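You operate a simulated robot arm through the tools that you are given. There is no shell and no other tool. Be economical: measure what you need, move in short steps, check, and stop when the job is done.

The job below is to be done with a simulated robot arm. You get a single attempt, and the scene is never put back.

Task
Put the green nozzle that says "60 psi" from the top of the steel bench on the top of the wood bench and the green nozzle marked "50 psi" on top of the filter box there. Put the green carton with the largest size on its label from the top of the steel bench on the top of the tool box. Switch the guide handle on. Press the red stop button two times. Put the black seal ring on the back of the sink bench. Fetch the red seal ring and set it on the top of the steel bench. Take the white seal ring and put it on the back of the sink bench. Take the red nozzle and put it on the upper shelf of the steel bench. Take the orange coupling and leave it on the top shelf of the hose rack. Stack the 70 W bulb from the top of the wood bench on top of the 35 W bulb. Take the blue coupling and put it in the green tray. Fetch the 38-25 brass adapter and set it on the back of the long bench. Pull the top drawer open. The order is free. Set down upright: green nozzle, green carton, orange coupling, blue coupling, brass adapter. The guide handle goes anticlockwise seen from above, to its stop.
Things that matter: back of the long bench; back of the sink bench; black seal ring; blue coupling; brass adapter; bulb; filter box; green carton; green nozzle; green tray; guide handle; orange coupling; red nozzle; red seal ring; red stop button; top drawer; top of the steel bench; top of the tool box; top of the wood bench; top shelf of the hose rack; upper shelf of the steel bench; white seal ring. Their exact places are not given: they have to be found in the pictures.

The check looks at the end state, three seconds after you hand in, the way a careful person would. Anything else that was tipped, shoved, dropped, spilled or broken makes it a failure. A push-on lid holds only when it is set on centred and level and pressed home; a screw cap is set on level and turned clockwise until tight.

Robot
A 7-joint arm with a vacuum gripper on a trunk, on a base that drives. Base frame: it is fixed to the floor where the robot stands at the start and does not move with it; the origin is under the middle of the robot, x ahead of it, y to its left, z up; the surface under the hand at the start is at about z = 86. Units: cm, degrees, N and s.
Its first joint turns from -166.0 to 166.0 degrees. Places, roughly: back of the long bench (38x12 cm) [274, -208, 84]; back of the sink bench (48x16 cm) [268, -74, 86]; black seal ring (5x5x2 cm) [250, -240, 90]; blue coupling (7x6x10 cm) [230, -270, 90]; brass adapter [250, -275, 100]; bulb [225, -275, 100]; filter box [50, 0, 100]; green carton [50, -25, 100]; green nozzle [50, -25, 100]; green tray (39x19 cm) [230, -210, 84]; guide handle [250, 20, 100]; orange coupling (7x6x10 cm) [230, -290, 90]; red nozzle [250, -250, 100]; red seal ring (5x5x2 cm) [250, -250, 90]; red stop button [220, -150, 70]; top drawer [-1170, -120, 90]; top of the steel bench [60, -10, 90]; top of the tool box [-270, 270, 90]; top of the wood bench [240, -270, 90]; top shelf of the hose rack [240, -360, 90]; upper shelf of the steel bench (88x15 cm) [74, -10, 124]; white seal ring (5x5x2 cm) [250, -250, 90]. Payload 1.06 kg.
Tool frame: the origin (TCP) lies in the middle of the cups' lips, and z points out of the cups. The gripper has 1 cup of 2.4 cm across, covering 2.4 by 2.4 cm (tool x, y); the bellows give 0.8 cm. With the vacuum on, a cup seals on a smooth face that it is pressed against (1 to 4 N); it does not hold porous or soft things. The pull reaches 23 N.
Orientation is told as [roll, pitch, yaw] about the base's x, y, z axes, in that order, counted from this pose: with the cups facing straight down, the tool's x points along the base's -x, its y along +y and its z along -z.

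Tools
- The arm moves only by the tool servo_tool. Its argument "commands" is a list of rows, each a list of 7 numbers: the shift along the tool's x, y, z in cm, then the turn, a rotation vector about the tool's x, y, z in degrees, then the vacuum: 1 switches it on, 0 off. In form: [[tx, ty, tz, wx, wy, wz, vac], ...]. A call has 1 to 12 rows; each row shifts and turns the commanded pose from where the row before left it, along the tool's axes as they then stand. Each row takes 0.2 s and may step no farther than 5 cm and 8.6 degrees from the row before; otherwise, or with a gripper value out of range, the whole call is refused. A pose out of reach is approached as far as the arm can. The call stops where the force on the tool passes 40 N (or 10 N more than at its start, if that is more) or the arm is blocked; 0.2 s more then pass. The pull builds up within a second once a cup has sealed. Time passes only in rows, and 0.2 s behind the last, so rows that do not move give it time. It gives the time, the measured TCP pose, the force on the tool (base axes) and the pull of the vacuum at its end, in the units of the frame above (readings bear some noise), with the torque about the TCP (base axes, N m) and any sound that the robot's microphone picked up.
- Cameras (640 x 400 px; columns grow to the right, rows downward): "scene" is now at [17.78, 17.3, 148.48]; the picture's right is [-0.43, -0.90, 0.00], its down [-0.55, 0.26, -0.79] and it looks along [0.72, -0.34, -0.61] (base axes); focal length 214 px, centre (320, 200). "wrist" rides on the gripper at [7.8, 1.9, -9.6] in the tool frame; the picture's right is [-0.24, 0.97, 0.00], its down [-0.71, -0.17, -0.68] and it looks along [-0.67, -0.16, 0.73] (tool axes); focal length 243 px, centre (320, 200).
- grab_frame(camera): a new picture of that camera. No time passes.
- steer(legs): drives the robot by 1 to 6 legs, each [ahead, left, turn to the left] in cm, cm and degrees, along the robot's own axes; the way and the turn of a leg run together, so that a leg with both is an arc; at most 150 cm and 180 degrees a leg. The arm and the cameras ride along, it lands a little off, and it stops where it bumps. It gives what a move gives.
- aim_head(pan, tilt): turns the head with the scene camera to pan (to the left, within 120 degrees either way) and tilt (down, from -29 to 69), counted from straight ahead of the robot. It gives what a move gives.
- measure_at(camera, pixels): for up to 12 pixels [column, row] of the newest picture of that camera ("zoom" is the newest enlarged one), the place [x, y, z] in the base frame of the surface seen there, good to about 0.3 cm. No time passes.
- inspect(camera, box): a new picture of the part [left, top, right, bottom] of that camera's present view, enlarged. No time passes.
- hand_in(): hands the job in; it is judged then, once.

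Keep the steps short. Do not move on a guess: measure, check each grasp and each placing, and mend mistakes. In all there are 385 turns and 360 pictures (those below and enlarged ones count). Leave the vacuum off and the arm clear of the work at the hand-in unless told otherwise, and finish with a single line.

The tools are called after "Request:" as name(argument=value, ...) on one line, values as JSON. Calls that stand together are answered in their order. servo_tool: Moves the arm, as the interface text tells. Its arguments: {"type":"object","properties":{"commands":{"type":"array","items":{"type":"array","items":{"type":"number"}}}},"required":["commands"]} The other tools are called the same way: steer (legs) drives the base; aim_head (pan, tilt) turns the head that bears the scene camera; grab_frame (camera) takes a picture; measure_at (camera, pixels) gives the place of the surface under pixels of a picture; inspect (camera, box) takes an enlarged picture of a part of a camera's view; hand_in () hands the job in.

At the start:

```text
time: 0.0
tool_pos: [51.15, -29.29, 145.3]
tcp_rot: [0.0, 0.1, 0.0]
contact_force: [0.1, -0.6, -0.2]
ft_torque: [-0.02, 0.02, 0.02]
pull: 0.1
robot x, y, heading: [-0.24, 0.1, -0.1]
head pan, tilt: [-25.3, 37.6]
```

scene: 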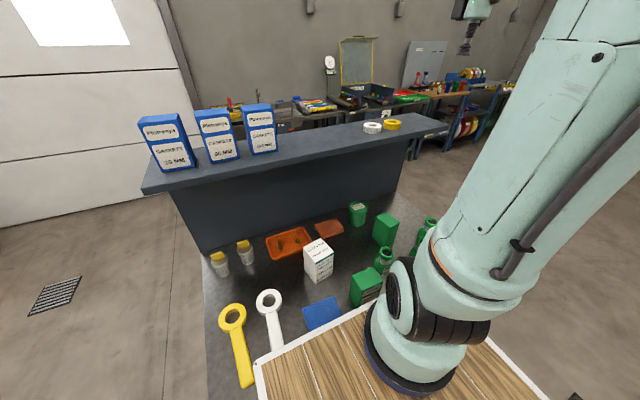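
wrist: 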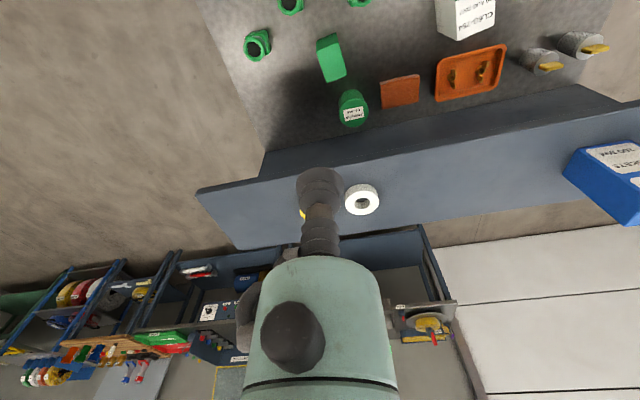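

I see the steel bench with green items close by and other benches further off. First I enlarge the items on the steel bench.

Request:
inspect(camera="scene", box=[200, 190, 460, 350])

Request:
inspect(camera="wrist", box=[220, 0, 520, 140])

Request:
inspect(camera="scene", box=[220, 0, 540, 160])

```text
2.46 times, centred on (330, 270) of scene
```

zoom: 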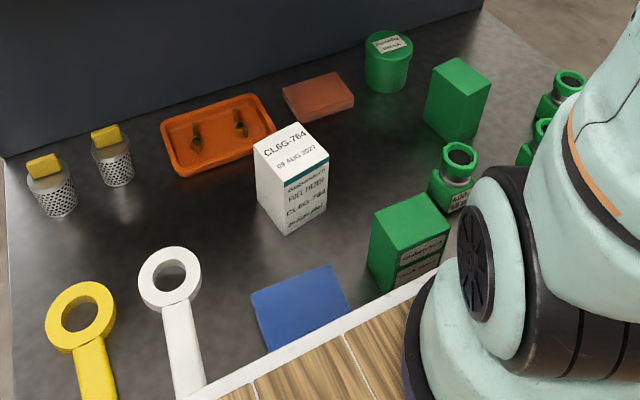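

```text
2.13 times, centred on (370, 70) of wrist
```

zoom: 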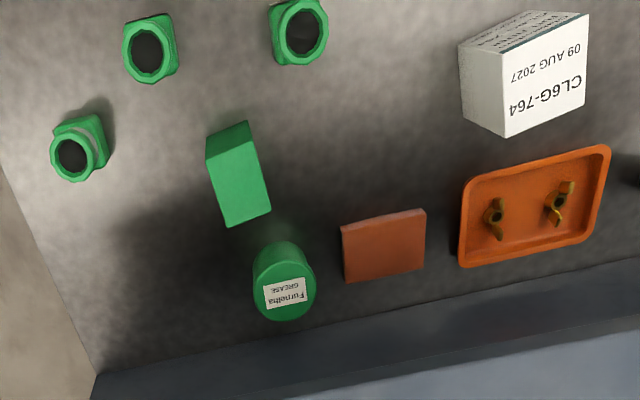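

```text
2.00 times, centred on (380, 80) of scene
```

zoom: 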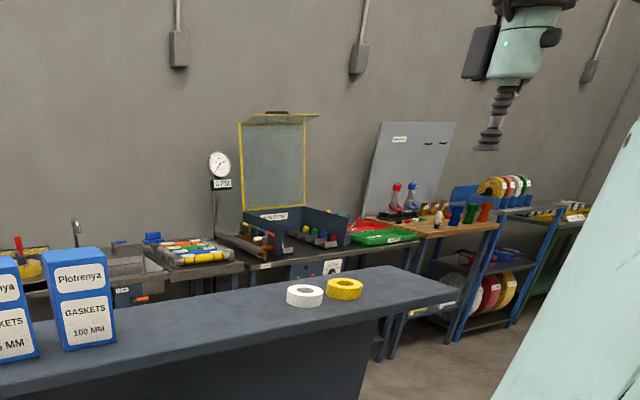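

Three green nozzles, two or three green cartons are visible. I measure where things are, and turn the head to see the rest.

Request:
aim_head(pan=-60, tilt=40)

Request:
grab_frame(camera="scene")

Request:
measure_at(camera="wrist", pixels=[[257, 44], [290, 4], [331, 58], [354, 108], [360, 2], [470, 20], [205, 190], [440, 150], [330, 150]])

```text
time: 1.0
tool_pos: [51.29, -29.15, 145.45]
tcp_rot: [0.0, 0.1, 0.0]
contact_force: [1.5, -0.2, 1.1]
ft_torque: [0.0, 0.0, -0.02]
pull: 0.0
robot x, y, heading: [0.25, 0.14, -0.1]
head pan, tilt: [-60.0, 40.0]
```

```text
354 pictures are left
```

scene: 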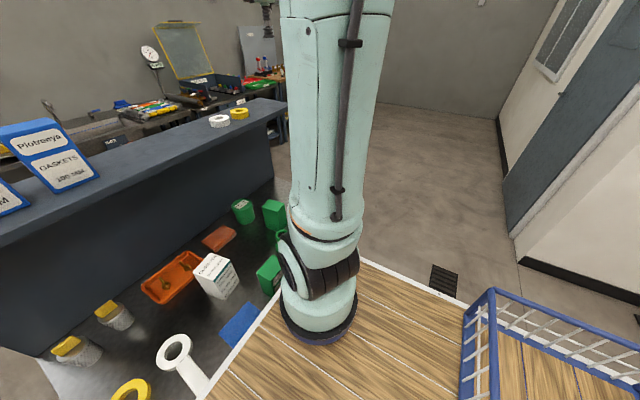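

```text
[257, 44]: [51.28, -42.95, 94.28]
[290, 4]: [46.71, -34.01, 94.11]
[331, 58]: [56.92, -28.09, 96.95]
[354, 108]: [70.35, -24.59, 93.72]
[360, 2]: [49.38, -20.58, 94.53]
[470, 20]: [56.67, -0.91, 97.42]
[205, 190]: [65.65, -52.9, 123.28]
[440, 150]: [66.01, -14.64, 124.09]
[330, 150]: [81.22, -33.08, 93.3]
```

The arm hides some of the bench. I swing the hand to the left (+y) to uncover the nozzles.

Request:
servo_tool(commands=[[0, 5, 0, 0, 0, 0, 0], [0, 5, 0, 0, 0, 0, 0], [0, 5, 0, 0, 0, 0, 0], [0, 5, 0, 0, 0, 0, 0], [0, 5, 0, 0, 0, 0, 0], [0, 5, 0, 0, 0, 0, 0], [0, 5, 0, 0, 0, 0, 0], [0, 5, 0, 0, 0, 0, 0], [0, 5, 0, 0, 0, 0, 0], [0, 5, 0, 0, 0, 0, 0]])

Request:
aim_head(pan=-42, tilt=50)

Request:
grab_frame(camera="scene")

```text
time: 3.2
tool_pos: [51.03, 20.91, 145.36]
tcp_rot: [0.1, -0.1, -0.1]
contact_force: [0.1, -0.6, 0.1]
ft_torque: [0.0, -0.04, -0.01]
pull: 0.1
robot x, y, heading: [-0.23, 0.26, 0.1]
head pan, tilt: [-60.0, 40.0]
```

```text
time: 4.0
tool_pos: [51.08, 20.86, 145.31]
tcp_rot: [0.0, 0.1, 0.1]
contact_force: [-0.6, -0.5, -0.3]
ft_torque: [0.04, 0.0, 0.0]
pull: 0.0
robot x, y, heading: [0.44, -0.06, -0.1]
head pan, tilt: [-42.0, 50.0]
```

```text
353 pictures are left
```

scene: 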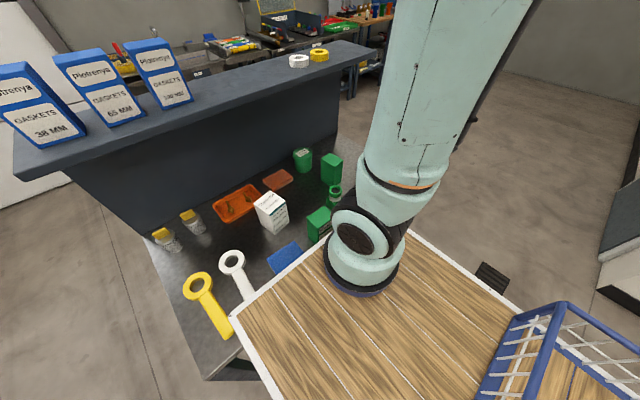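

The wrist camera will see the fronts better. I move the hand back right and nearer to the robot, then down a bit.

Request:
servo_tool(commands=[[1.3, -5, 0, 0, 0, 0, 0], [0, -5, 0, 0, 0, 0, 0], [0, -5, 0, 0, 0, 0, 0], [0, -5, 0, 0, 0, 0, 0], [0, -5, 0, 0, 0, 0, 0], [0, -5, 0, 0, 0, 0, 0], [0, -5, 0, 0, 0, 0, 0], [0, -5, 0, 0, 0, 0, 0], [1, -4.8, 0, 0, 0, 0, 0], [1, -4.8, 0, 0, 0, 0, 0], [1, -4.5, 0, 0, 0, 0, 0], [1, -2, 4, 0, 0, 0, 0]])

Request:
servo_tool(commands=[[2, 0, 4, 0, 0, 0, 0], [2, 0, 4, 0, 0, 0, 0], [2, 0, 4, 0, 0, 0, 0], [2, 0, 4, 0, 0, 0, 0], [2, 0, 4, 0, 0, 0, 0], [0, 0, 4, 0, 0, 0, 0]])

Request:
grab_frame(camera="wrist")

```text
refused: row 1 steps farther than a row can; nothing moved
```

```text
time: 5.4
tool_pos: [41.13, 20.67, 121.39]
tcp_rot: [0.0, 0.0, 0.0]
contact_force: [-0.5, -0.6, -0.6]
ft_torque: [-0.04, 0.01, 0.04]
pull: 0.0
robot x, y, heading: [-0.16, 0.06, 0.3]
head pan, tilt: [-42.0, 50.0]
```

```text
352 pictures are left
```

wrist: 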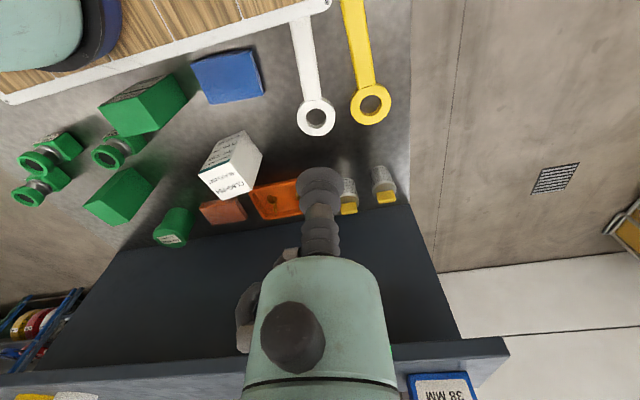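

First row was refused but the hand is now lower at z=121; nothing is touched. I look closer at the green things and then move right.

Request:
inspect(camera="wrist", box=[0, 60, 240, 260])

Request:
servo_tool(commands=[[0, -5, 0, 0, 0, 0, 0], [0, -5, 0, 0, 0, 0, 0], [0, -5, 0, 0, 0, 0, 0], [0, -5, 0, 0, 0, 0, 0], [0, -5, 0, 0, 0, 0, 0], [0, -5, 0, 0, 0, 0, 0], [0, -5, 0, 0, 0, 0, 0], [0, -5, 0, 0, 0, 0, 0], [0, -5, 0, 0, 0, 0, 0]])

Request:
grab_frame(camera="wrist")

```text
2.00 times, centred on (120, 160) of wrist
```

zoom: 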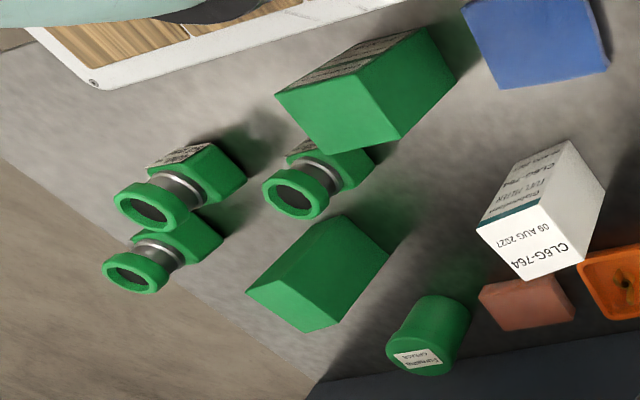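

```text
time: 7.4
tool_pos: [41.05, -24.4, 121.07]
tcp_rot: [0.0, 0.0, 0.0]
contact_force: [0.1, -0.2, 0.0]
ft_torque: [0.0, 0.03, 0.0]
pull: 0.0
robot x, y, heading: [-0.01, -0.12, 0.0]
head pan, tilt: [-42.0, 50.0]
```

```text
350 pictures are left
```

wrist: 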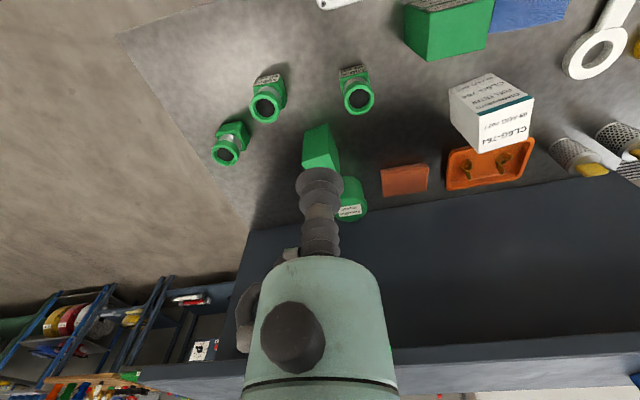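

I enlarge the nozzle labels and measure the nozzle tops.

Request:
inspect(camera="wrist", box=[200, 55, 290, 175])

Request:
inspect(camera="wrist", box=[310, 50, 400, 130])

Request:
measure_at(camera="wrist", pixels=[[359, 98], [359, 113], [344, 97], [375, 97], [265, 108], [225, 153], [266, 92], [354, 74], [268, 80], [450, 30]])

```text
3.33 times, centred on (245, 115) of wrist
```

zoom: 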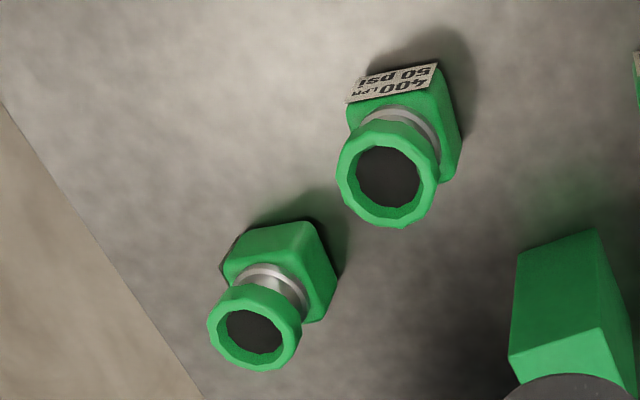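

```text
5.00 times, centred on (355, 90) of wrist
```

zoom: 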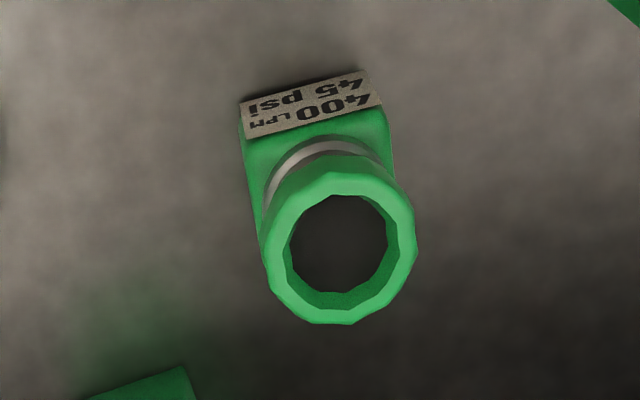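

```text
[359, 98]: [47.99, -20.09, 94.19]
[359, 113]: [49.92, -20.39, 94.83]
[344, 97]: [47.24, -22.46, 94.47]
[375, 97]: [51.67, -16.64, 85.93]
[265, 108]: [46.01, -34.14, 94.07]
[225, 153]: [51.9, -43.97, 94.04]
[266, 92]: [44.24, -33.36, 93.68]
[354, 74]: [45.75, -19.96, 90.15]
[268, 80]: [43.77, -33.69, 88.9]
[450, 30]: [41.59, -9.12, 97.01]
```

"50 psi" is the nozzle at (46,-34); "45 psi" at (48,-20). The nozzle at (52,-44) hides its label, as does the back carton at (57,-28). I go around to the right side and yaw the camera to look toward +y.

Request:
inspect(camera="scene", box=[240, 140, 360, 260])

Request:
servo_tool(commands=[[0, -4.8, 0, 0, 0, -8.5, 0], [0, -5, 0, 0, 0, -8.5, 0], [0, 0, 0, 0, 0, -8.5, 0], [0, 0, 0, 0, 0, -8.5, 0], [0, 0, 0, 0, 0, -8.5, 0], [0, 0, 0, 0, 0, -8.5, 0], [0, 0, 0, 0, 0, -8.5, 0], [0, 0, 0, 0, 0, -8.5, 0], [0, 0, 0, 0, 0, -8.5, 0], [0, 0, 0, 0, 0, -8.5, 0], [0, 0, 0, 0, 0, -5, 0]])

Request:
servo_tool(commands=[[4, 0, 0, 0, 0, 0, 0], [4, -2, 0, 0, 0, 0, 0], [4, -2, 0, 0, 0, 0, 0], [4, -2, 0, 0, 0, 0, 0], [4, -2, 0, 0, 0, 0, 0], [4, 0, 2, 0, 0, 0, 0]])

Request:
grab_frame(camera="wrist")

```text
3.33 times, centred on (300, 200) of scene
```

zoom: 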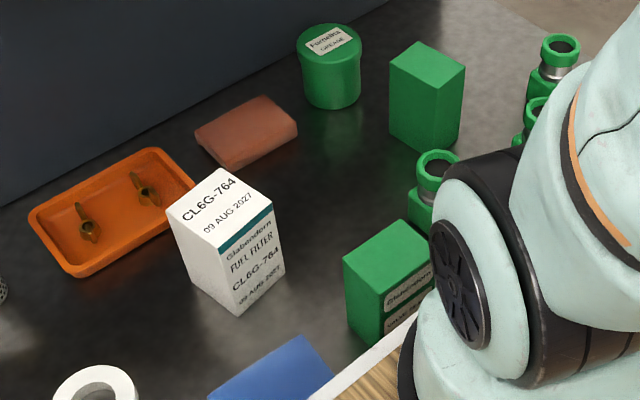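

```text
time: 9.8
tool_pos: [41.93, -34.03, 121.33]
tcp_rot: [0.1, 0.0, 90.1]
contact_force: [0.4, 0.2, -0.1]
ft_torque: [0.0, 0.02, 0.02]
pull: 0.0
robot x, y, heading: [0.3, -0.28, -0.0]
head pan, tilt: [-42.0, 50.0]
```

```text
time: 11.2
tool_pos: [50.0, -57.84, 119.53]
tcp_rot: [-0.2, 0.1, 90.0]
contact_force: [-0.4, 1.3, -0.2]
ft_torque: [-0.01, -0.02, 0.0]
pull: 0.1
robot x, y, heading: [0.45, -0.02, 0.4]
head pan, tilt: [-42.0, 50.0]
```

```text
346 pictures are left
```

wrist: 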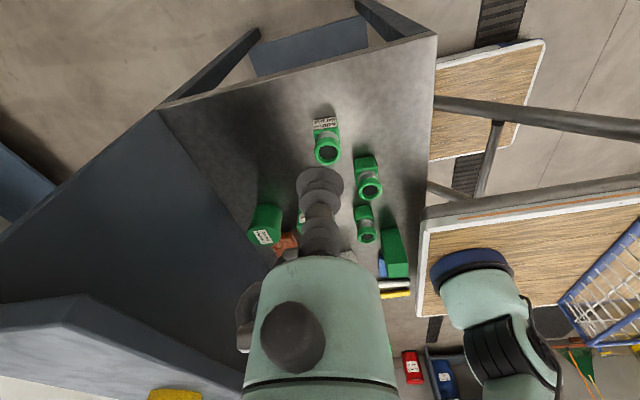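

Request:
inspect(camera="wrist", box=[290, 100, 360, 180])

Request:
servo_tool(commands=[[0, -5, 0, 0, 0, 0, 0], [0, -5, 0, 0, 0, 0, 0], [0, -5, 0, 0, 0, 0, 0]])

Request:
grab_frame(camera="wrist")

```text
5.00 times, centred on (325, 140) of wrist
```

zoom: 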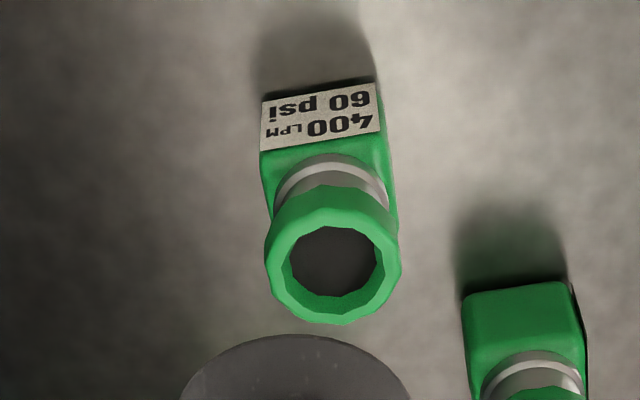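

```text
time: 12.0
tool_pos: [65.07, -57.92, 119.25]
tcp_rot: [0.0, 0.0, 89.9]
contact_force: [-0.2, -0.7, -0.1]
ft_torque: [0.0, -0.04, 0.0]
pull: 0.0
robot x, y, heading: [-0.04, -0.2, -0.1]
head pan, tilt: [-42.0, 50.0]
```

```text
344 pictures are left
```

wrist: 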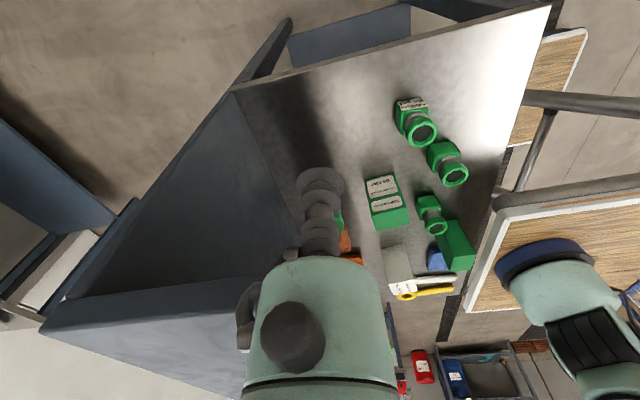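

Request:
inspect(camera="wrist", box=[355, 165, 425, 235])

Request:
measure_at(camera="wrist", pixels=[[387, 216], [376, 222], [408, 216], [372, 225], [382, 185], [424, 131], [455, 174], [414, 132], [434, 132], [445, 174], [465, 174]])

```text
5.71 times, centred on (390, 200) of wrist
```

zoom: 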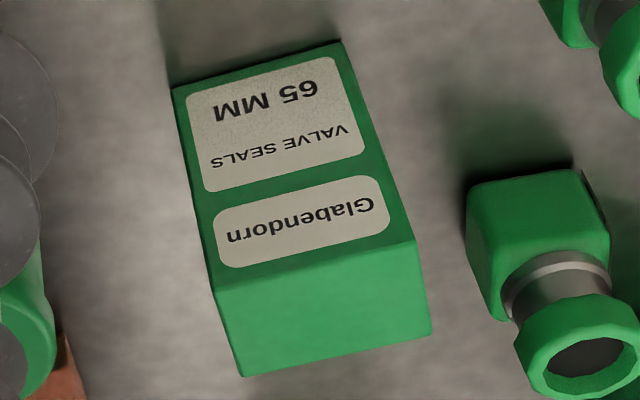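

```text
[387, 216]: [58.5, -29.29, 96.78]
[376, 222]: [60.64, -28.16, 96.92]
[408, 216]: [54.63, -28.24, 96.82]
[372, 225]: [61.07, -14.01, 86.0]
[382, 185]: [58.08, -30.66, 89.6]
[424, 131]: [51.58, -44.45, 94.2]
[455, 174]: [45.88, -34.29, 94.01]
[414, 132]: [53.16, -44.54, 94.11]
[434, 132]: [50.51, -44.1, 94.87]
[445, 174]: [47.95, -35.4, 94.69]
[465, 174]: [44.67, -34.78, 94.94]
```

Back carton reads 65 MM; the right nozzle "60 psi". Now the near carton's label: try the scene camera with the arm at the right.

Request:
aim_head(pan=-25, tilt=50)

Request:
grab_frame(camera="scene")

```text
time: 12.8
tool_pos: [65.07, -57.84, 119.21]
tcp_rot: [-0.1, 0.1, 89.9]
contact_force: [-0.6, 0.8, -0.7]
ft_torque: [0.03, 0.03, 0.01]
pull: 0.1
robot x, y, heading: [0.12, -0.1, -0.1]
head pan, tilt: [-25.0, 50.0]
```

```text
342 pictures are left
```

scene: 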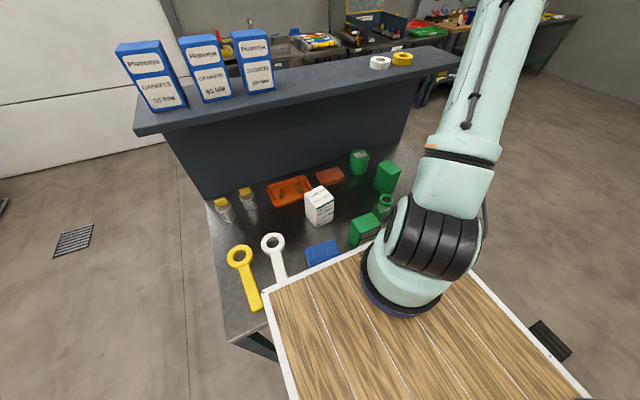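

Request:
inspect(camera="scene", box=[335, 195, 405, 255])

Request:
measure_at(camera="scene", pixels=[[272, 288], [330, 350], [318, 193], [322, 252], [384, 62], [403, 56], [400, 290], [165, 50]])

```text
6.67 times, centred on (370, 225) of scene
```

zoom: 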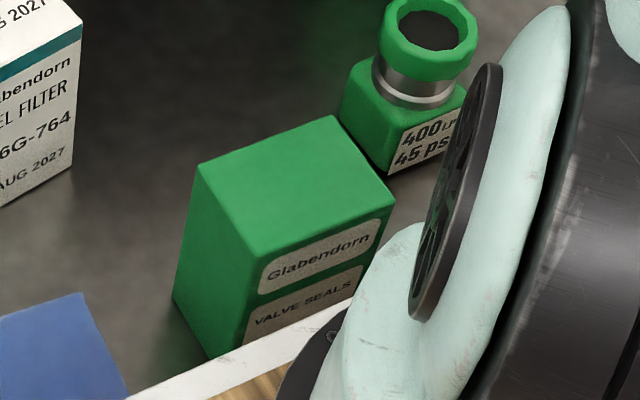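

```text
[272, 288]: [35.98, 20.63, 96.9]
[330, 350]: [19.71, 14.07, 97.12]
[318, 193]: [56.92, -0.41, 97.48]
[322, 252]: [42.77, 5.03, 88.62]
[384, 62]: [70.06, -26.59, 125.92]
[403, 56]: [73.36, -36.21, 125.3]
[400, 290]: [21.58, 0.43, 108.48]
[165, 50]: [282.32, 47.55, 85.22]
```

The deck hides the size. I back off 20 cm to read the near carton's label.

Request:
steer(legs=[[-20, 0, 0]])

Request:
aim_head(pan=-15, tilt=40)

Request:
grab_frame(camera="scene")

```text
time: 14.4
tool_pos: [44.88, -57.84, 119.33]
tcp_rot: [0.0, 0.1, 90.0]
contact_force: [0.6, -0.3, 0.1]
ft_torque: [0.06, 0.01, -0.02]
pull: 0.0
robot x, y, heading: [-20.42, 0.15, 0.2]
head pan, tilt: [-25.0, 50.0]
```

```text
time: 15.1
tool_pos: [44.89, -57.98, 119.23]
tcp_rot: [0.1, 0.0, 89.9]
contact_force: [0.5, -0.7, -0.2]
ft_torque: [-0.01, -0.01, 0.01]
pull: 0.0
robot x, y, heading: [-20.59, 0.15, 0.1]
head pan, tilt: [-15.0, 40.0]
```

```text
340 pictures are left
```

scene: 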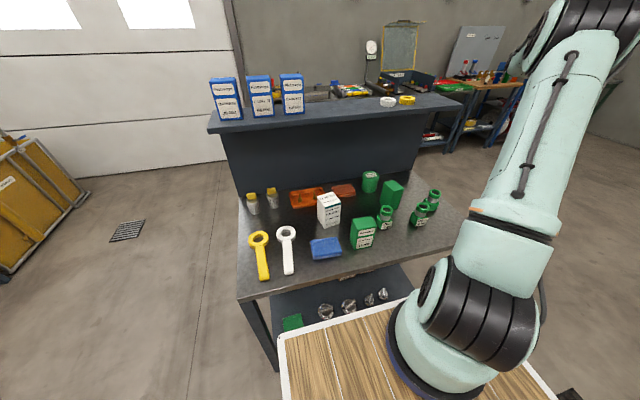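

Request:
inspect(camera="scene", box=[300, 165, 460, 265])

Request:
inspect(camera="scene", box=[260, 270, 420, 350])

Request:
measure_at(camera="scene", pixels=[[291, 322], [327, 312], [350, 305], [362, 222], [320, 265], [290, 340], [400, 190], [326, 198]])

```text
4.00 times, centred on (380, 215) of scene
```

zoom: 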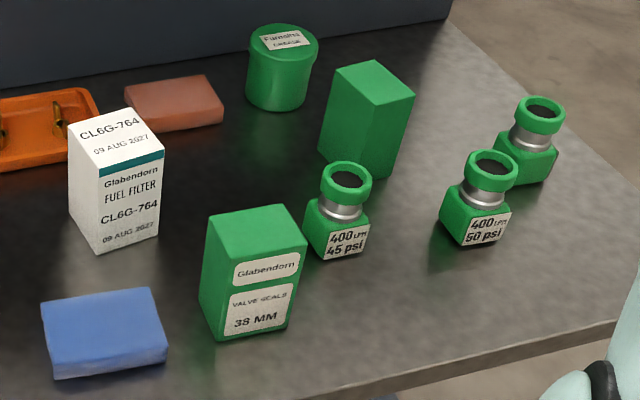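

```text
4.00 times, centred on (340, 310) of scene
```

zoom: 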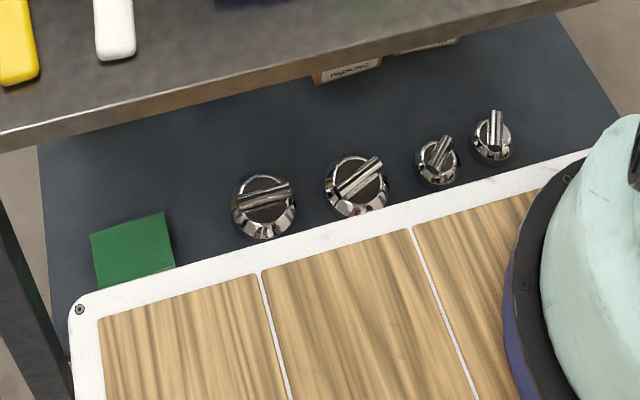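

```text
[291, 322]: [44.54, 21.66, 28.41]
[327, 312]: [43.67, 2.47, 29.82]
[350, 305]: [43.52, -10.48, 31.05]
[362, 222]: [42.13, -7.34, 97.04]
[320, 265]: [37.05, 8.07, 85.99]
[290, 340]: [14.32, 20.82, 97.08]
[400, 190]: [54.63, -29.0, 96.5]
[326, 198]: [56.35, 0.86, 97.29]
```

Near carton is 38 MM, so the 65 MM one at (57,-28) goes to the tool box. The filter box is the white "FUEL FILTER" at (56,0). Now I approach the 50 psi nozzle: hand to (46,-40,107).

Request:
servo_tool(commands=[[-4, 0, 0, 0, 0, 0, 0], [-4, 0, 0, 0, 0, 0, 0], [-4, 0, 0, 0, 0, 0, 0], [-4, 0, 4, 0, 0, 0, 0], [-2, -1, 4, 0, 0, 0, 0], [0, 0, 4, 0, 0, 0, 0]])

Request:
grab_frame(camera="wrist")

```text
refused: row 4 steps farther than a row can; nothing moved
```

```text
337 pictures are left
```

wrist: 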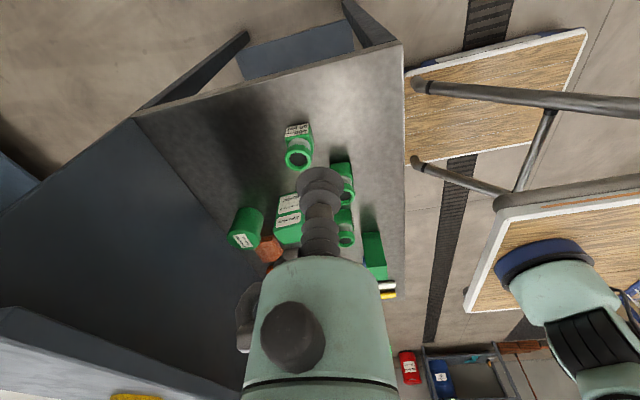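

Request:
servo_tool(commands=[[-4.5, 0, 0, 0, 0, 0, 0], [-4.5, 0, 0, 0, 0, 0, 0], [-4.5, 0, 0, 0, 0, 0, 0], [-3.5, -1, 2, 0, 0, 0, 0], [0, 0, 5, 0, 0, 0, 0], [0, 0, 5, 0, 0, 0, 0]])

Request:
grab_frame(camera="wrist")

```text
time: 16.5
tool_pos: [45.81, -40.76, 107.3]
tcp_rot: [-0.1, 0.0, 90.1]
contact_force: [-0.1, -0.6, 0.9]
ft_torque: [0.0, -0.01, 0.01]
pull: 0.0
robot x, y, heading: [-20.33, -0.25, 0.0]
head pan, tilt: [-15.0, 40.0]
```

```text
336 pictures are left
```

wrist: 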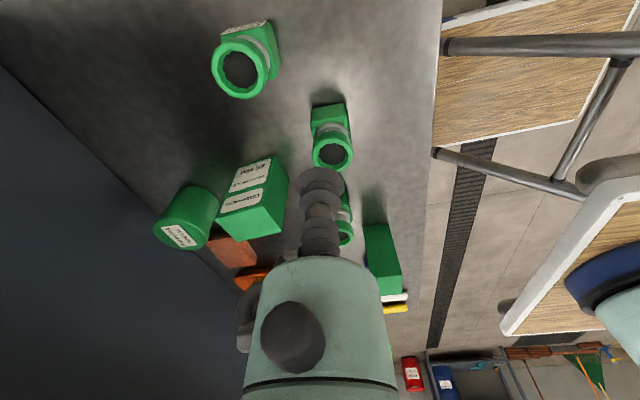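

Request:
inspect(camera="wrist", box=[295, 100, 375, 190])

Request:
measure_at(camera="wrist", pixels=[[332, 154], [325, 154], [340, 154], [332, 147], [332, 160], [316, 153], [349, 153], [332, 167], [318, 130], [340, 113]])

```text
4.44 times, centred on (335, 145) of wrist
```

zoom: 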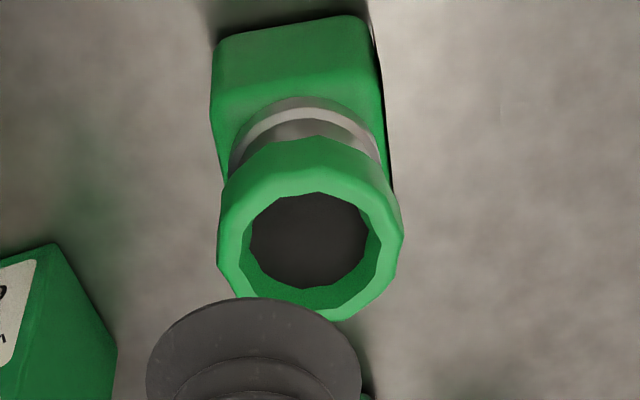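

```text
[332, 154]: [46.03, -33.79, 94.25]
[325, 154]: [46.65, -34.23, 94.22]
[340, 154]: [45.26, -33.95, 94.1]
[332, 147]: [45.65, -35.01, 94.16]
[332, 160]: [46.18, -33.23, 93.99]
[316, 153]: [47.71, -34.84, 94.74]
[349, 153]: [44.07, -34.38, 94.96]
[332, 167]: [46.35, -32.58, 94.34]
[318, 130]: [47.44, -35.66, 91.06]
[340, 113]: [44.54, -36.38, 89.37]
```

The cup (2.4 cm) should just fit the nozzle's recess (~2.6 cm wide, floor z≈94.15). I move above it and look.

Request:
servo_tool(commands=[[-4, -0.1, 2, 0, 0, 0, 0], [-2.68, -0.06, 3, 0, 0, 0, 0], [0, 0, 3.5, 0, 0, 0, 0], [0, 0, 1.8, 0, 0, 0, 1], [0, 0, 0, 0, 0, 0, 1]])

Request:
inspect(camera="wrist", box=[270, 130, 380, 240])

```text
time: 17.7
tool_pos: [46.04, -34.06, 96.94]
tcp_rot: [0.0, 0.0, 89.9]
contact_force: [0.0, -0.3, 0.3]
ft_torque: [-0.02, 0.0, 0.01]
pull: 0.1
robot x, y, heading: [-20.12, 0.14, 0.0]
head pan, tilt: [-15.0, 40.0]
```

```text
3.64 times, centred on (325, 185) of wrist
```

zoom: 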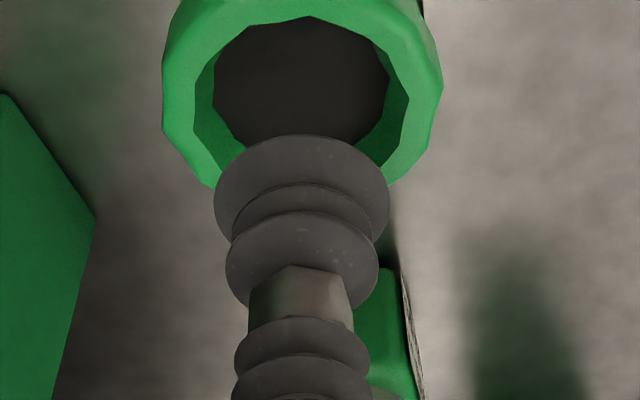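

Laterally centred. Lowering in small steps.

Request:
servo_tool(commands=[[0, 0, 1.5, 0, 0, 0, 1], [0, 0, 0.8, 0, 0, 0, 1], [0, 0, 0.4, 0, 0, 0, 1], [0, 0, 0.2, 0, 0, 0, 1], [0, 0, 0, 0, 0, 0, 1], [0, 0, 0, 0, 0, 0, 1]])

Request:
inspect(camera="wrist", box=[270, 130, 380, 240])

```text
time: 19.1
tool_pos: [45.96, -34.17, 94.14]
tcp_rot: [0.0, 0.0, 90.0]
contact_force: [-0.9, 3.5, 10.9]
ft_torque: [0.01, 0.01, -0.04]
pull: 22.7
robot x, y, heading: [-20.18, -0.04, -0.1]
head pan, tilt: [-15.0, 40.0]
```

```text
3.64 times, centred on (325, 185) of wrist
```

zoom: 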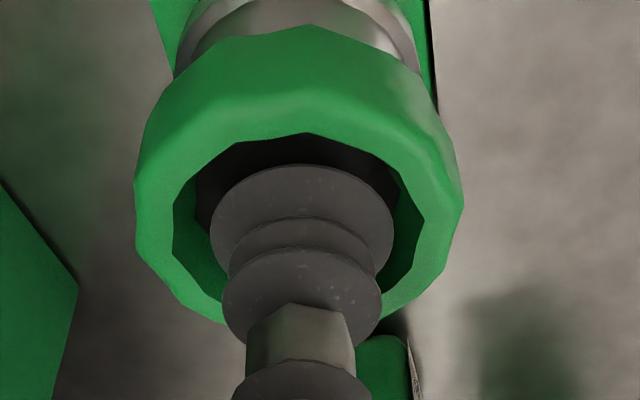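

Sealed, pull 22.7 N. I lift and measure the filter box's top corners.

Request:
servo_tool(commands=[[0, 0, -1, 0, 0, 0, 1], [0, 0, -3, 0, 0, 0, 1], [0, 0, -4, 0, 0, 0, 1], [0, 0, -4, 0, 0, 0, 1], [0, 0, -4, 0, 0, 0, 1], [0, 0, -3, 0, 0, 0, 1]])

Request:
inspect(camera="scene", box=[290, 180, 450, 260])

```text
time: 20.5
tool_pos: [45.9, -34.25, 113.17]
tcp_rot: [-0.1, 0.0, 90.0]
contact_force: [-0.6, 0.5, -2.3]
ft_torque: [0.01, 0.03, 0.01]
pull: 23.0
robot x, y, heading: [-20.44, -0.14, 0.1]
head pan, tilt: [-15.0, 40.0]
```

```text
4.00 times, centred on (370, 220) of scene
```

zoom: 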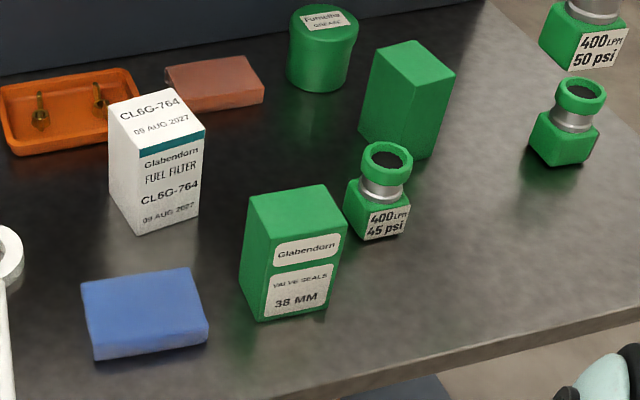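

Request:
measure_at(camera="zoom", pixels=[[111, 100], [178, 92], [202, 123], [139, 148], [155, 115], [140, 105], [170, 130], [157, 110], [400, 60], [380, 46], [450, 72], [395, 90]])

```text
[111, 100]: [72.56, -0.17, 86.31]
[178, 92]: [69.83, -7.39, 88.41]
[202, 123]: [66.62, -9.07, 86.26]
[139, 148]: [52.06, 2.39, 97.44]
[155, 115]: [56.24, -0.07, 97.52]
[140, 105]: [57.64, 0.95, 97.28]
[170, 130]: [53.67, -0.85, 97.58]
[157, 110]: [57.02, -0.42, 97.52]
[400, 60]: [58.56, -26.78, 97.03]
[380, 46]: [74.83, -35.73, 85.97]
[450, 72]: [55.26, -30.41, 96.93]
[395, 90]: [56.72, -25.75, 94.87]
```

Request:
measure_at(camera="zoom", pixels=[[114, 103], [176, 94], [199, 123], [139, 145], [112, 102], [200, 125], [177, 97], [120, 104], [410, 45], [365, 68], [420, 95]])

```text
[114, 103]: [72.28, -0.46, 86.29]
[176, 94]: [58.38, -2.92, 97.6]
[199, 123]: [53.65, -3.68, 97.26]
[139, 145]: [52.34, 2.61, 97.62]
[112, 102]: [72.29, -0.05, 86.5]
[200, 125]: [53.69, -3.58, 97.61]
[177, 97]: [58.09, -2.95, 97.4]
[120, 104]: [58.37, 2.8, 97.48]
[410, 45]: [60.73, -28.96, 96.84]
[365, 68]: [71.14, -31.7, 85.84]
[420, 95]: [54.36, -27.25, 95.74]
```

Filter box top centre is (55.5,-0.2,97.45). I carry the nozzle over at z≈113.

Request:
servo_tool(commands=[[-4.256, -1.2, 0, 0, 0, 0, 1], [-4.256, -1.2, 0, 0, 0, 0, 1], [-4.256, -1.2, 0, 0, 0, 0, 1], [-4.256, -1.2, 0, 0, 0, 0, 1], [-4.256, -1.2, 0, 0, 0, 0, 1], [-4.256, -1.2, 0, 0, 0, 0, 1], [-4.256, -1.2, 0, 0, 0, 0, 1], [-4.256, -1.2, 0, 0, 0, 0, 1], [0, 0, 4, 0, 0, 0, 1], [0, 0, 0, 0, 0, 0, 1]])

Request:
grab_frame(camera="scene")

Request:
inspect(camera="scene", box=[290, 160, 390, 240])

```text
time: 22.7
tool_pos: [55.66, -0.07, 109.11]
tcp_rot: [0.0, 0.2, 90.0]
contact_force: [-0.5, 0.1, -1.0]
ft_torque: [0.01, 0.03, 0.01]
pull: 23.2
robot x, y, heading: [-20.29, -0.11, -0.2]
head pan, tilt: [-15.0, 40.0]
```

```text
331 pictures are left
```

scene: 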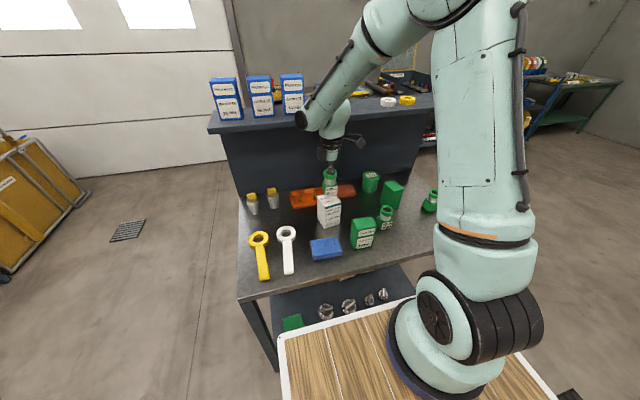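

```text
5.00 times, centred on (340, 200) of scene
```

zoom: 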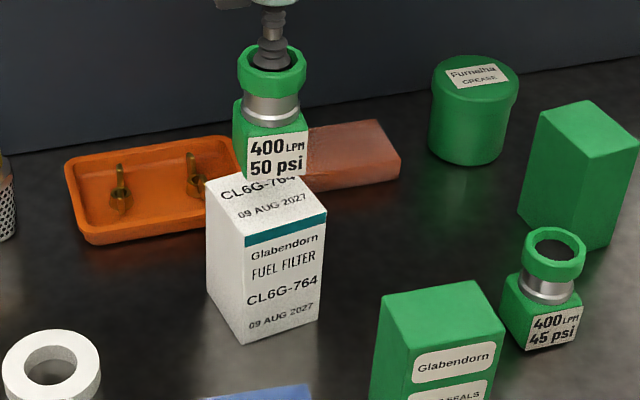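

I check clearance of the wrist joint to the shelf before lowering.

Request:
measure_at(camera="scene", pixels=[[301, 119], [312, 115], [330, 130], [350, 105], [290, 90], [232, 100], [262, 116], [300, 124]])

```text
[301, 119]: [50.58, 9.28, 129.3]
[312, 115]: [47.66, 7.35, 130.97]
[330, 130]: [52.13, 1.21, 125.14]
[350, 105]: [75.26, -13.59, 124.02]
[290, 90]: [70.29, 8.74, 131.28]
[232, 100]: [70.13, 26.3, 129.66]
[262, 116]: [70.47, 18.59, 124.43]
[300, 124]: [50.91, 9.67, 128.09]
```

Clear by ~15 cm. I lower the nozzle to contact and stop.

Request:
servo_tool(commands=[[0.1, 0.1, 2, 0, 0, 0, 1], [0, 0, 1, 0, 0, 0, 1], [0, 0, 0.4, 0, 0, 0, 1], [0, 0, 0.15, 0, 0, 0, 1], [0, 0, 0, 0, 0, 0, 1]])

Request:
inspect(camera="scene", box=[290, 160, 390, 240])

```text
time: 23.9
tool_pos: [55.6, -0.18, 105.64]
tcp_rot: [-0.1, 0.0, 90.0]
contact_force: [-0.1, -1.7, 18.0]
ft_torque: [0.02, -0.01, 0.0]
pull: 22.5
robot x, y, heading: [-20.24, 0.21, -0.2]
head pan, tilt: [-15.0, 40.0]
```

```text
5.00 times, centred on (340, 200) of scene
```

zoom: 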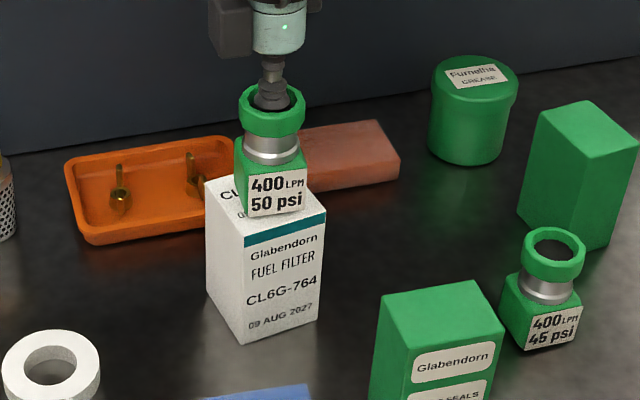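

Standing on the box, 18 N. Ease up a little, release, wait, then rise.

Request:
servo_tool(commands=[[0, 0, -0.25, 0, 0, 0, 1], [0, 0, 0, 0, 0, 0, 0], [0, 0, 0, 0, 0, 0, 0], [0, 0, 0, 0, 0, 0, 0], [0, 0, -0.5, 0, 0, 0, 0], [0, 0, -0.5, 0, 0, 0, 0], [0, 0, -1, 0, 0, 0, 0], [0, 0, -3, 0, 0, 0, 0], [0, 0, -4, 0, 0, 0, 0], [0, 0, -4, 0, 0, 0, 0]])

Request:
inspect(camera="scene", box=[290, 160, 390, 240])

```text
time: 26.1
tool_pos: [55.78, -0.29, 118.84]
tcp_rot: [-0.1, 0.0, 89.9]
contact_force: [0.4, -0.7, -0.6]
ft_torque: [0.01, 0.01, -0.01]
pull: 0.2
robot x, y, heading: [-20.29, -0.14, 0.4]
head pan, tilt: [-15.0, 40.0]
```

```text
5.00 times, centred on (340, 200) of scene
```

zoom: 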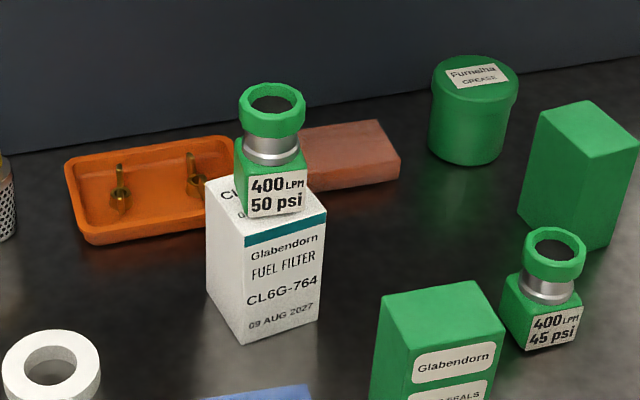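

50 psi nozzle stands well. Next the 60 psi nozzle at (51.6,-44.3): hand to (51.6,-50.5,107).

Request:
servo_tool(commands=[[4.5, 0.4, 0, 0, 0, 0, 0], [4.5, 0.4, 0, 0, 0, 0, 0], [4.5, 0.4, 0, 0, 0, 0, 0], [4.5, 0.4, 0, 0, 0, 0, 0], [4.5, 0.4, 0, 0, 0, 0, 0], [4.5, 0.4, 0, 0, 0, 0, 0], [4.5, 0.4, 0, 0, 0, 0, 0], [4.5, 0.4, 0, 0, 0, 0, 0], [4.5, 0.4, 0, 0, 0, 0, 0], [4.5, 0.4, 0, 0, 0, 0, 0], [4.9, 0.2, 0, 0, 0, 0, 0]])

Request:
servo_tool(commands=[[0, 0, 4, 0, 0, 0, 0], [0, 0, 4, 0, 0, 0, 0], [0, 0, 3.8, 0, 0, 0, 0]])

Request:
grab_frame(camera="wrist")

Request:
inspect(camera="wrist", box=[275, 90, 395, 190])

```text
time: 28.5
tool_pos: [51.51, -50.2, 119.02]
tcp_rot: [0.1, -0.1, 90.1]
contact_force: [0.4, 0.0, 0.7]
ft_torque: [-0.02, -0.01, -0.03]
pull: 0.2
robot x, y, heading: [-20.12, 0.0, -0.1]
head pan, tilt: [-15.0, 40.0]
```

```text
time: 29.3
tool_pos: [51.72, -50.07, 106.92]
tcp_rot: [0.0, 0.0, 89.9]
contact_force: [0.2, 0.1, -0.2]
ft_torque: [0.06, -0.03, -0.03]
pull: 0.0
robot x, y, heading: [-20.14, 0.11, -0.1]
head pan, tilt: [-15.0, 40.0]
```

```text
327 pictures are left
```

wrist: 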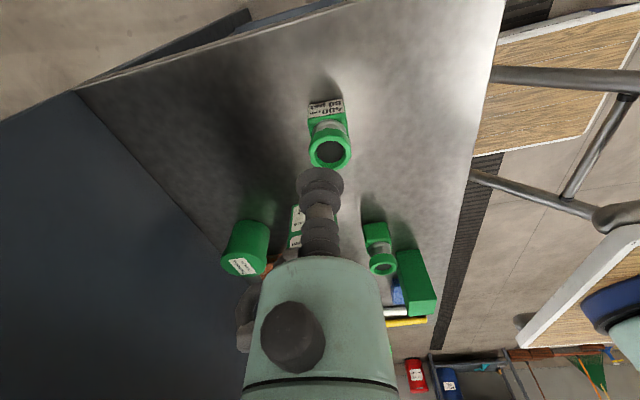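

```text
4.00 times, centred on (335, 140) of wrist
```

zoom: 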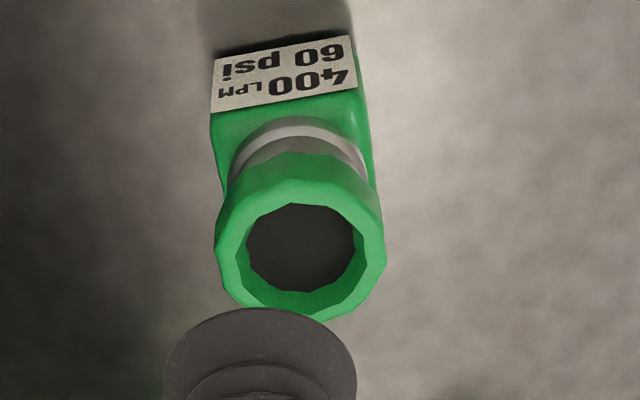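

Request:
measure_at(camera="zoom", pixels=[[302, 248], [272, 248], [332, 248], [302, 228], [302, 268], [290, 240], [314, 256], [290, 256], [314, 240], [227, 245], [378, 245]])

```text
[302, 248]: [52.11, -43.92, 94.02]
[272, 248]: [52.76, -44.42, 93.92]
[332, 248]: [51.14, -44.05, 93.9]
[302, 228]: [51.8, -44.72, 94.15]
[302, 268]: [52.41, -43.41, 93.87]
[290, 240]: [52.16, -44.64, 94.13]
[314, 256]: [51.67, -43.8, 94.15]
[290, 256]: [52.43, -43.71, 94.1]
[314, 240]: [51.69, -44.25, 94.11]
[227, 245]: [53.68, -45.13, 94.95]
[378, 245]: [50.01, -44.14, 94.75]
```

Request:
servo_tool(commands=[[-4, -0.35, 2, 0, 0, 0, 0], [-2.05, 0, 3, 0, 0, 0, 0], [0, 0, 3.5, 0, 0, 0, 0], [0, 0, 1.4, 0, 0, 0, 1], [0, 0, 0, 0, 0, 0, 1]])

Request:
inspect(camera="wrist", box=[270, 130, 380, 240])

```text
time: 30.5
tool_pos: [51.92, -44.21, 96.99]
tcp_rot: [0.0, 0.0, 90.1]
contact_force: [0.6, 0.4, -0.2]
ft_torque: [0.03, 0.0, -0.01]
pull: 0.1
robot x, y, heading: [-19.96, 0.06, 0.3]
head pan, tilt: [-15.0, 40.0]
```

```text
3.64 times, centred on (325, 185) of wrist
```

zoom: 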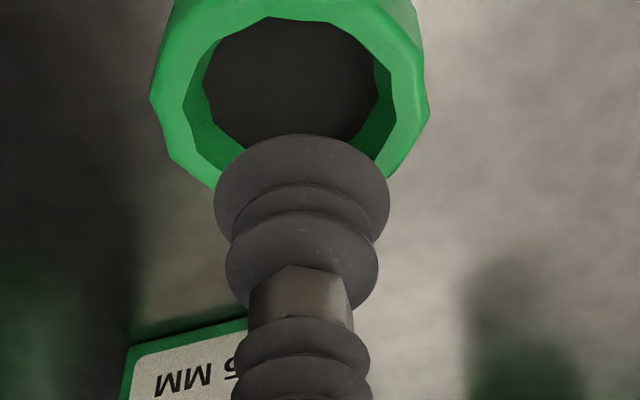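

The hole is ~0.2 cm to the left (+x) compared to the former good approach; correct and lower.

Request:
servo_tool(commands=[[0, -0.18, 0, 0, 0, 0, 1], [0, 0, 1.5, 0, 0, 0, 1], [0, 0, 0.8, 0, 0, 0, 1], [0, 0, 0.4, 0, 0, 0, 1], [0, 0, 0.2, 0, 0, 0, 1], [0, 0, 0, 0, 0, 0, 1], [0, 0, 0, 0, 0, 0, 1]])

```text
time: 32.1
tool_pos: [51.95, -44.13, 94.09]
tcp_rot: [0.0, 0.0, 90.1]
contact_force: [-0.2, 1.1, 13.6]
ft_torque: [-0.01, 0.03, -0.01]
pull: 22.7
robot x, y, heading: [-20.23, 0.04, -0.1]
head pan, tilt: [-15.0, 40.0]
```

Sealed. I lift, and back away from the bench to look around.

Request:
servo_tool(commands=[[0, 0, -1, 0, 0, 0, 1], [0, 0, -4, 0, 0, 0, 1], [0, 0, -5, 0, 0, 0, 1], [0, 0, -5, 0, 0, 0, 1], [0, 0, -5, 0, 0, 0, 1], [0, 0, -5, 0, 0, 0, 1]])

Request:
steer(legs=[[-30, 0, 0]])

Request:
aim_head(pan=-10, tilt=15)

Request:
grab_frame(camera="scene")

```text
time: 33.5
tool_pos: [51.87, -44.06, 119.18]
tcp_rot: [0.2, 0.0, 90.0]
contact_force: [0.4, -0.3, -3.5]
ft_torque: [0.01, -0.03, 0.01]
pull: 22.5
robot x, y, heading: [-20.41, 0.15, 0.1]
head pan, tilt: [-15.0, 40.0]
```

```text
time: 35.6
tool_pos: [21.78, -44.06, 119.19]
tcp_rot: [0.0, 0.0, 89.9]
contact_force: [-0.1, 0.7, -2.7]
ft_torque: [0.01, 0.01, -0.01]
pull: 22.7
robot x, y, heading: [-50.16, -0.06, 0.0]
head pan, tilt: [-15.0, 40.0]
```

```text
time: 36.5
tool_pos: [21.75, -44.2, 119.15]
tcp_rot: [-0.1, 0.0, 89.9]
contact_force: [-0.4, 0.5, -2.9]
ft_torque: [0.0, -0.01, 0.0]
pull: 23.0
robot x, y, heading: [-49.96, 0.28, -0.1]
head pan, tilt: [-10.0, 15.0]
```

```text
324 pictures are left
```

scene: 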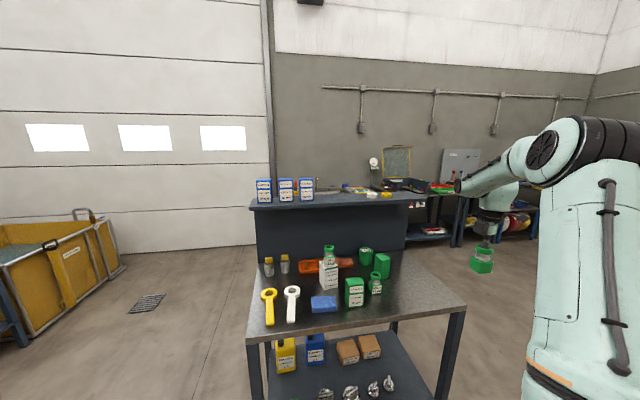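

I look right for free floor before driving.

Request:
aim_head(pan=-75, tilt=25)

Request:
grab_frame(camera="scene")

```text
time: 37.8
tool_pos: [21.75, -44.15, 119.09]
tcp_rot: [0.0, 0.0, 90.1]
contact_force: [0.2, -0.3, -2.7]
ft_torque: [0.0, -0.05, 0.02]
pull: 23.2
robot x, y, heading: [-50.09, 0.21, -0.4]
head pan, tilt: [-75.0, 25.0]
```

```text
323 pictures are left
```

scene: 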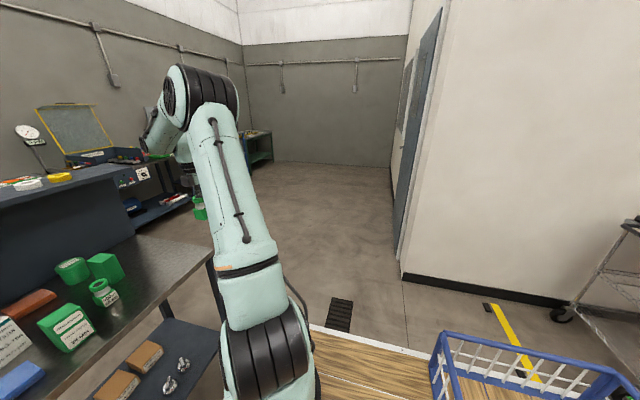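

Request:
measure_at(camera="scene", pixels=[[405, 275], [550, 300], [340, 310], [405, 200], [470, 335], [600, 360], [250, 160], [190, 260]])

```text
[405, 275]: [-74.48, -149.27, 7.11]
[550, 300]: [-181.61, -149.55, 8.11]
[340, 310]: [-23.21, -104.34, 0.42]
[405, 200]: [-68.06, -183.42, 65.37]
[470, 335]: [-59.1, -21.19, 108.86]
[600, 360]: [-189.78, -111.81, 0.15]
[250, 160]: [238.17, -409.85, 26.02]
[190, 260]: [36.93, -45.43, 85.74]
```

Route: around the steel bench's right end, staying off the wall corner at (-74,-149).

Request:
steer(legs=[[20, -95, 0], [70, -90, 0]])

Request:
aim_head(pan=0, tilt=15)

Request:
grab_frame(camera="scene")

```text
time: 48.2
tool_pos: [112.91, -226.04, 119.12]
tcp_rot: [0.0, 0.0, 90.4]
contact_force: [0.5, 0.0, -2.6]
ft_torque: [0.01, -0.03, 0.0]
pull: 23.3
robot x, y, heading: [40.45, -182.2, 0.4]
head pan, tilt: [-75.0, 25.0]
```

```text
time: 49.7
tool_pos: [112.85, -226.11, 119.06]
tcp_rot: [0.0, 0.0, 90.4]
contact_force: [0.4, 0.6, -1.7]
ft_torque: [-0.05, 0.01, 0.0]
pull: 22.8
robot x, y, heading: [40.62, -182.63, 0.5]
head pan, tilt: [0.0, 15.0]
```

```text
322 pictures are left
```

scene: 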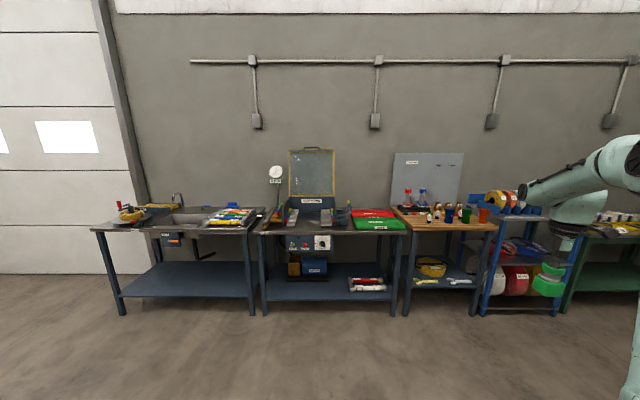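

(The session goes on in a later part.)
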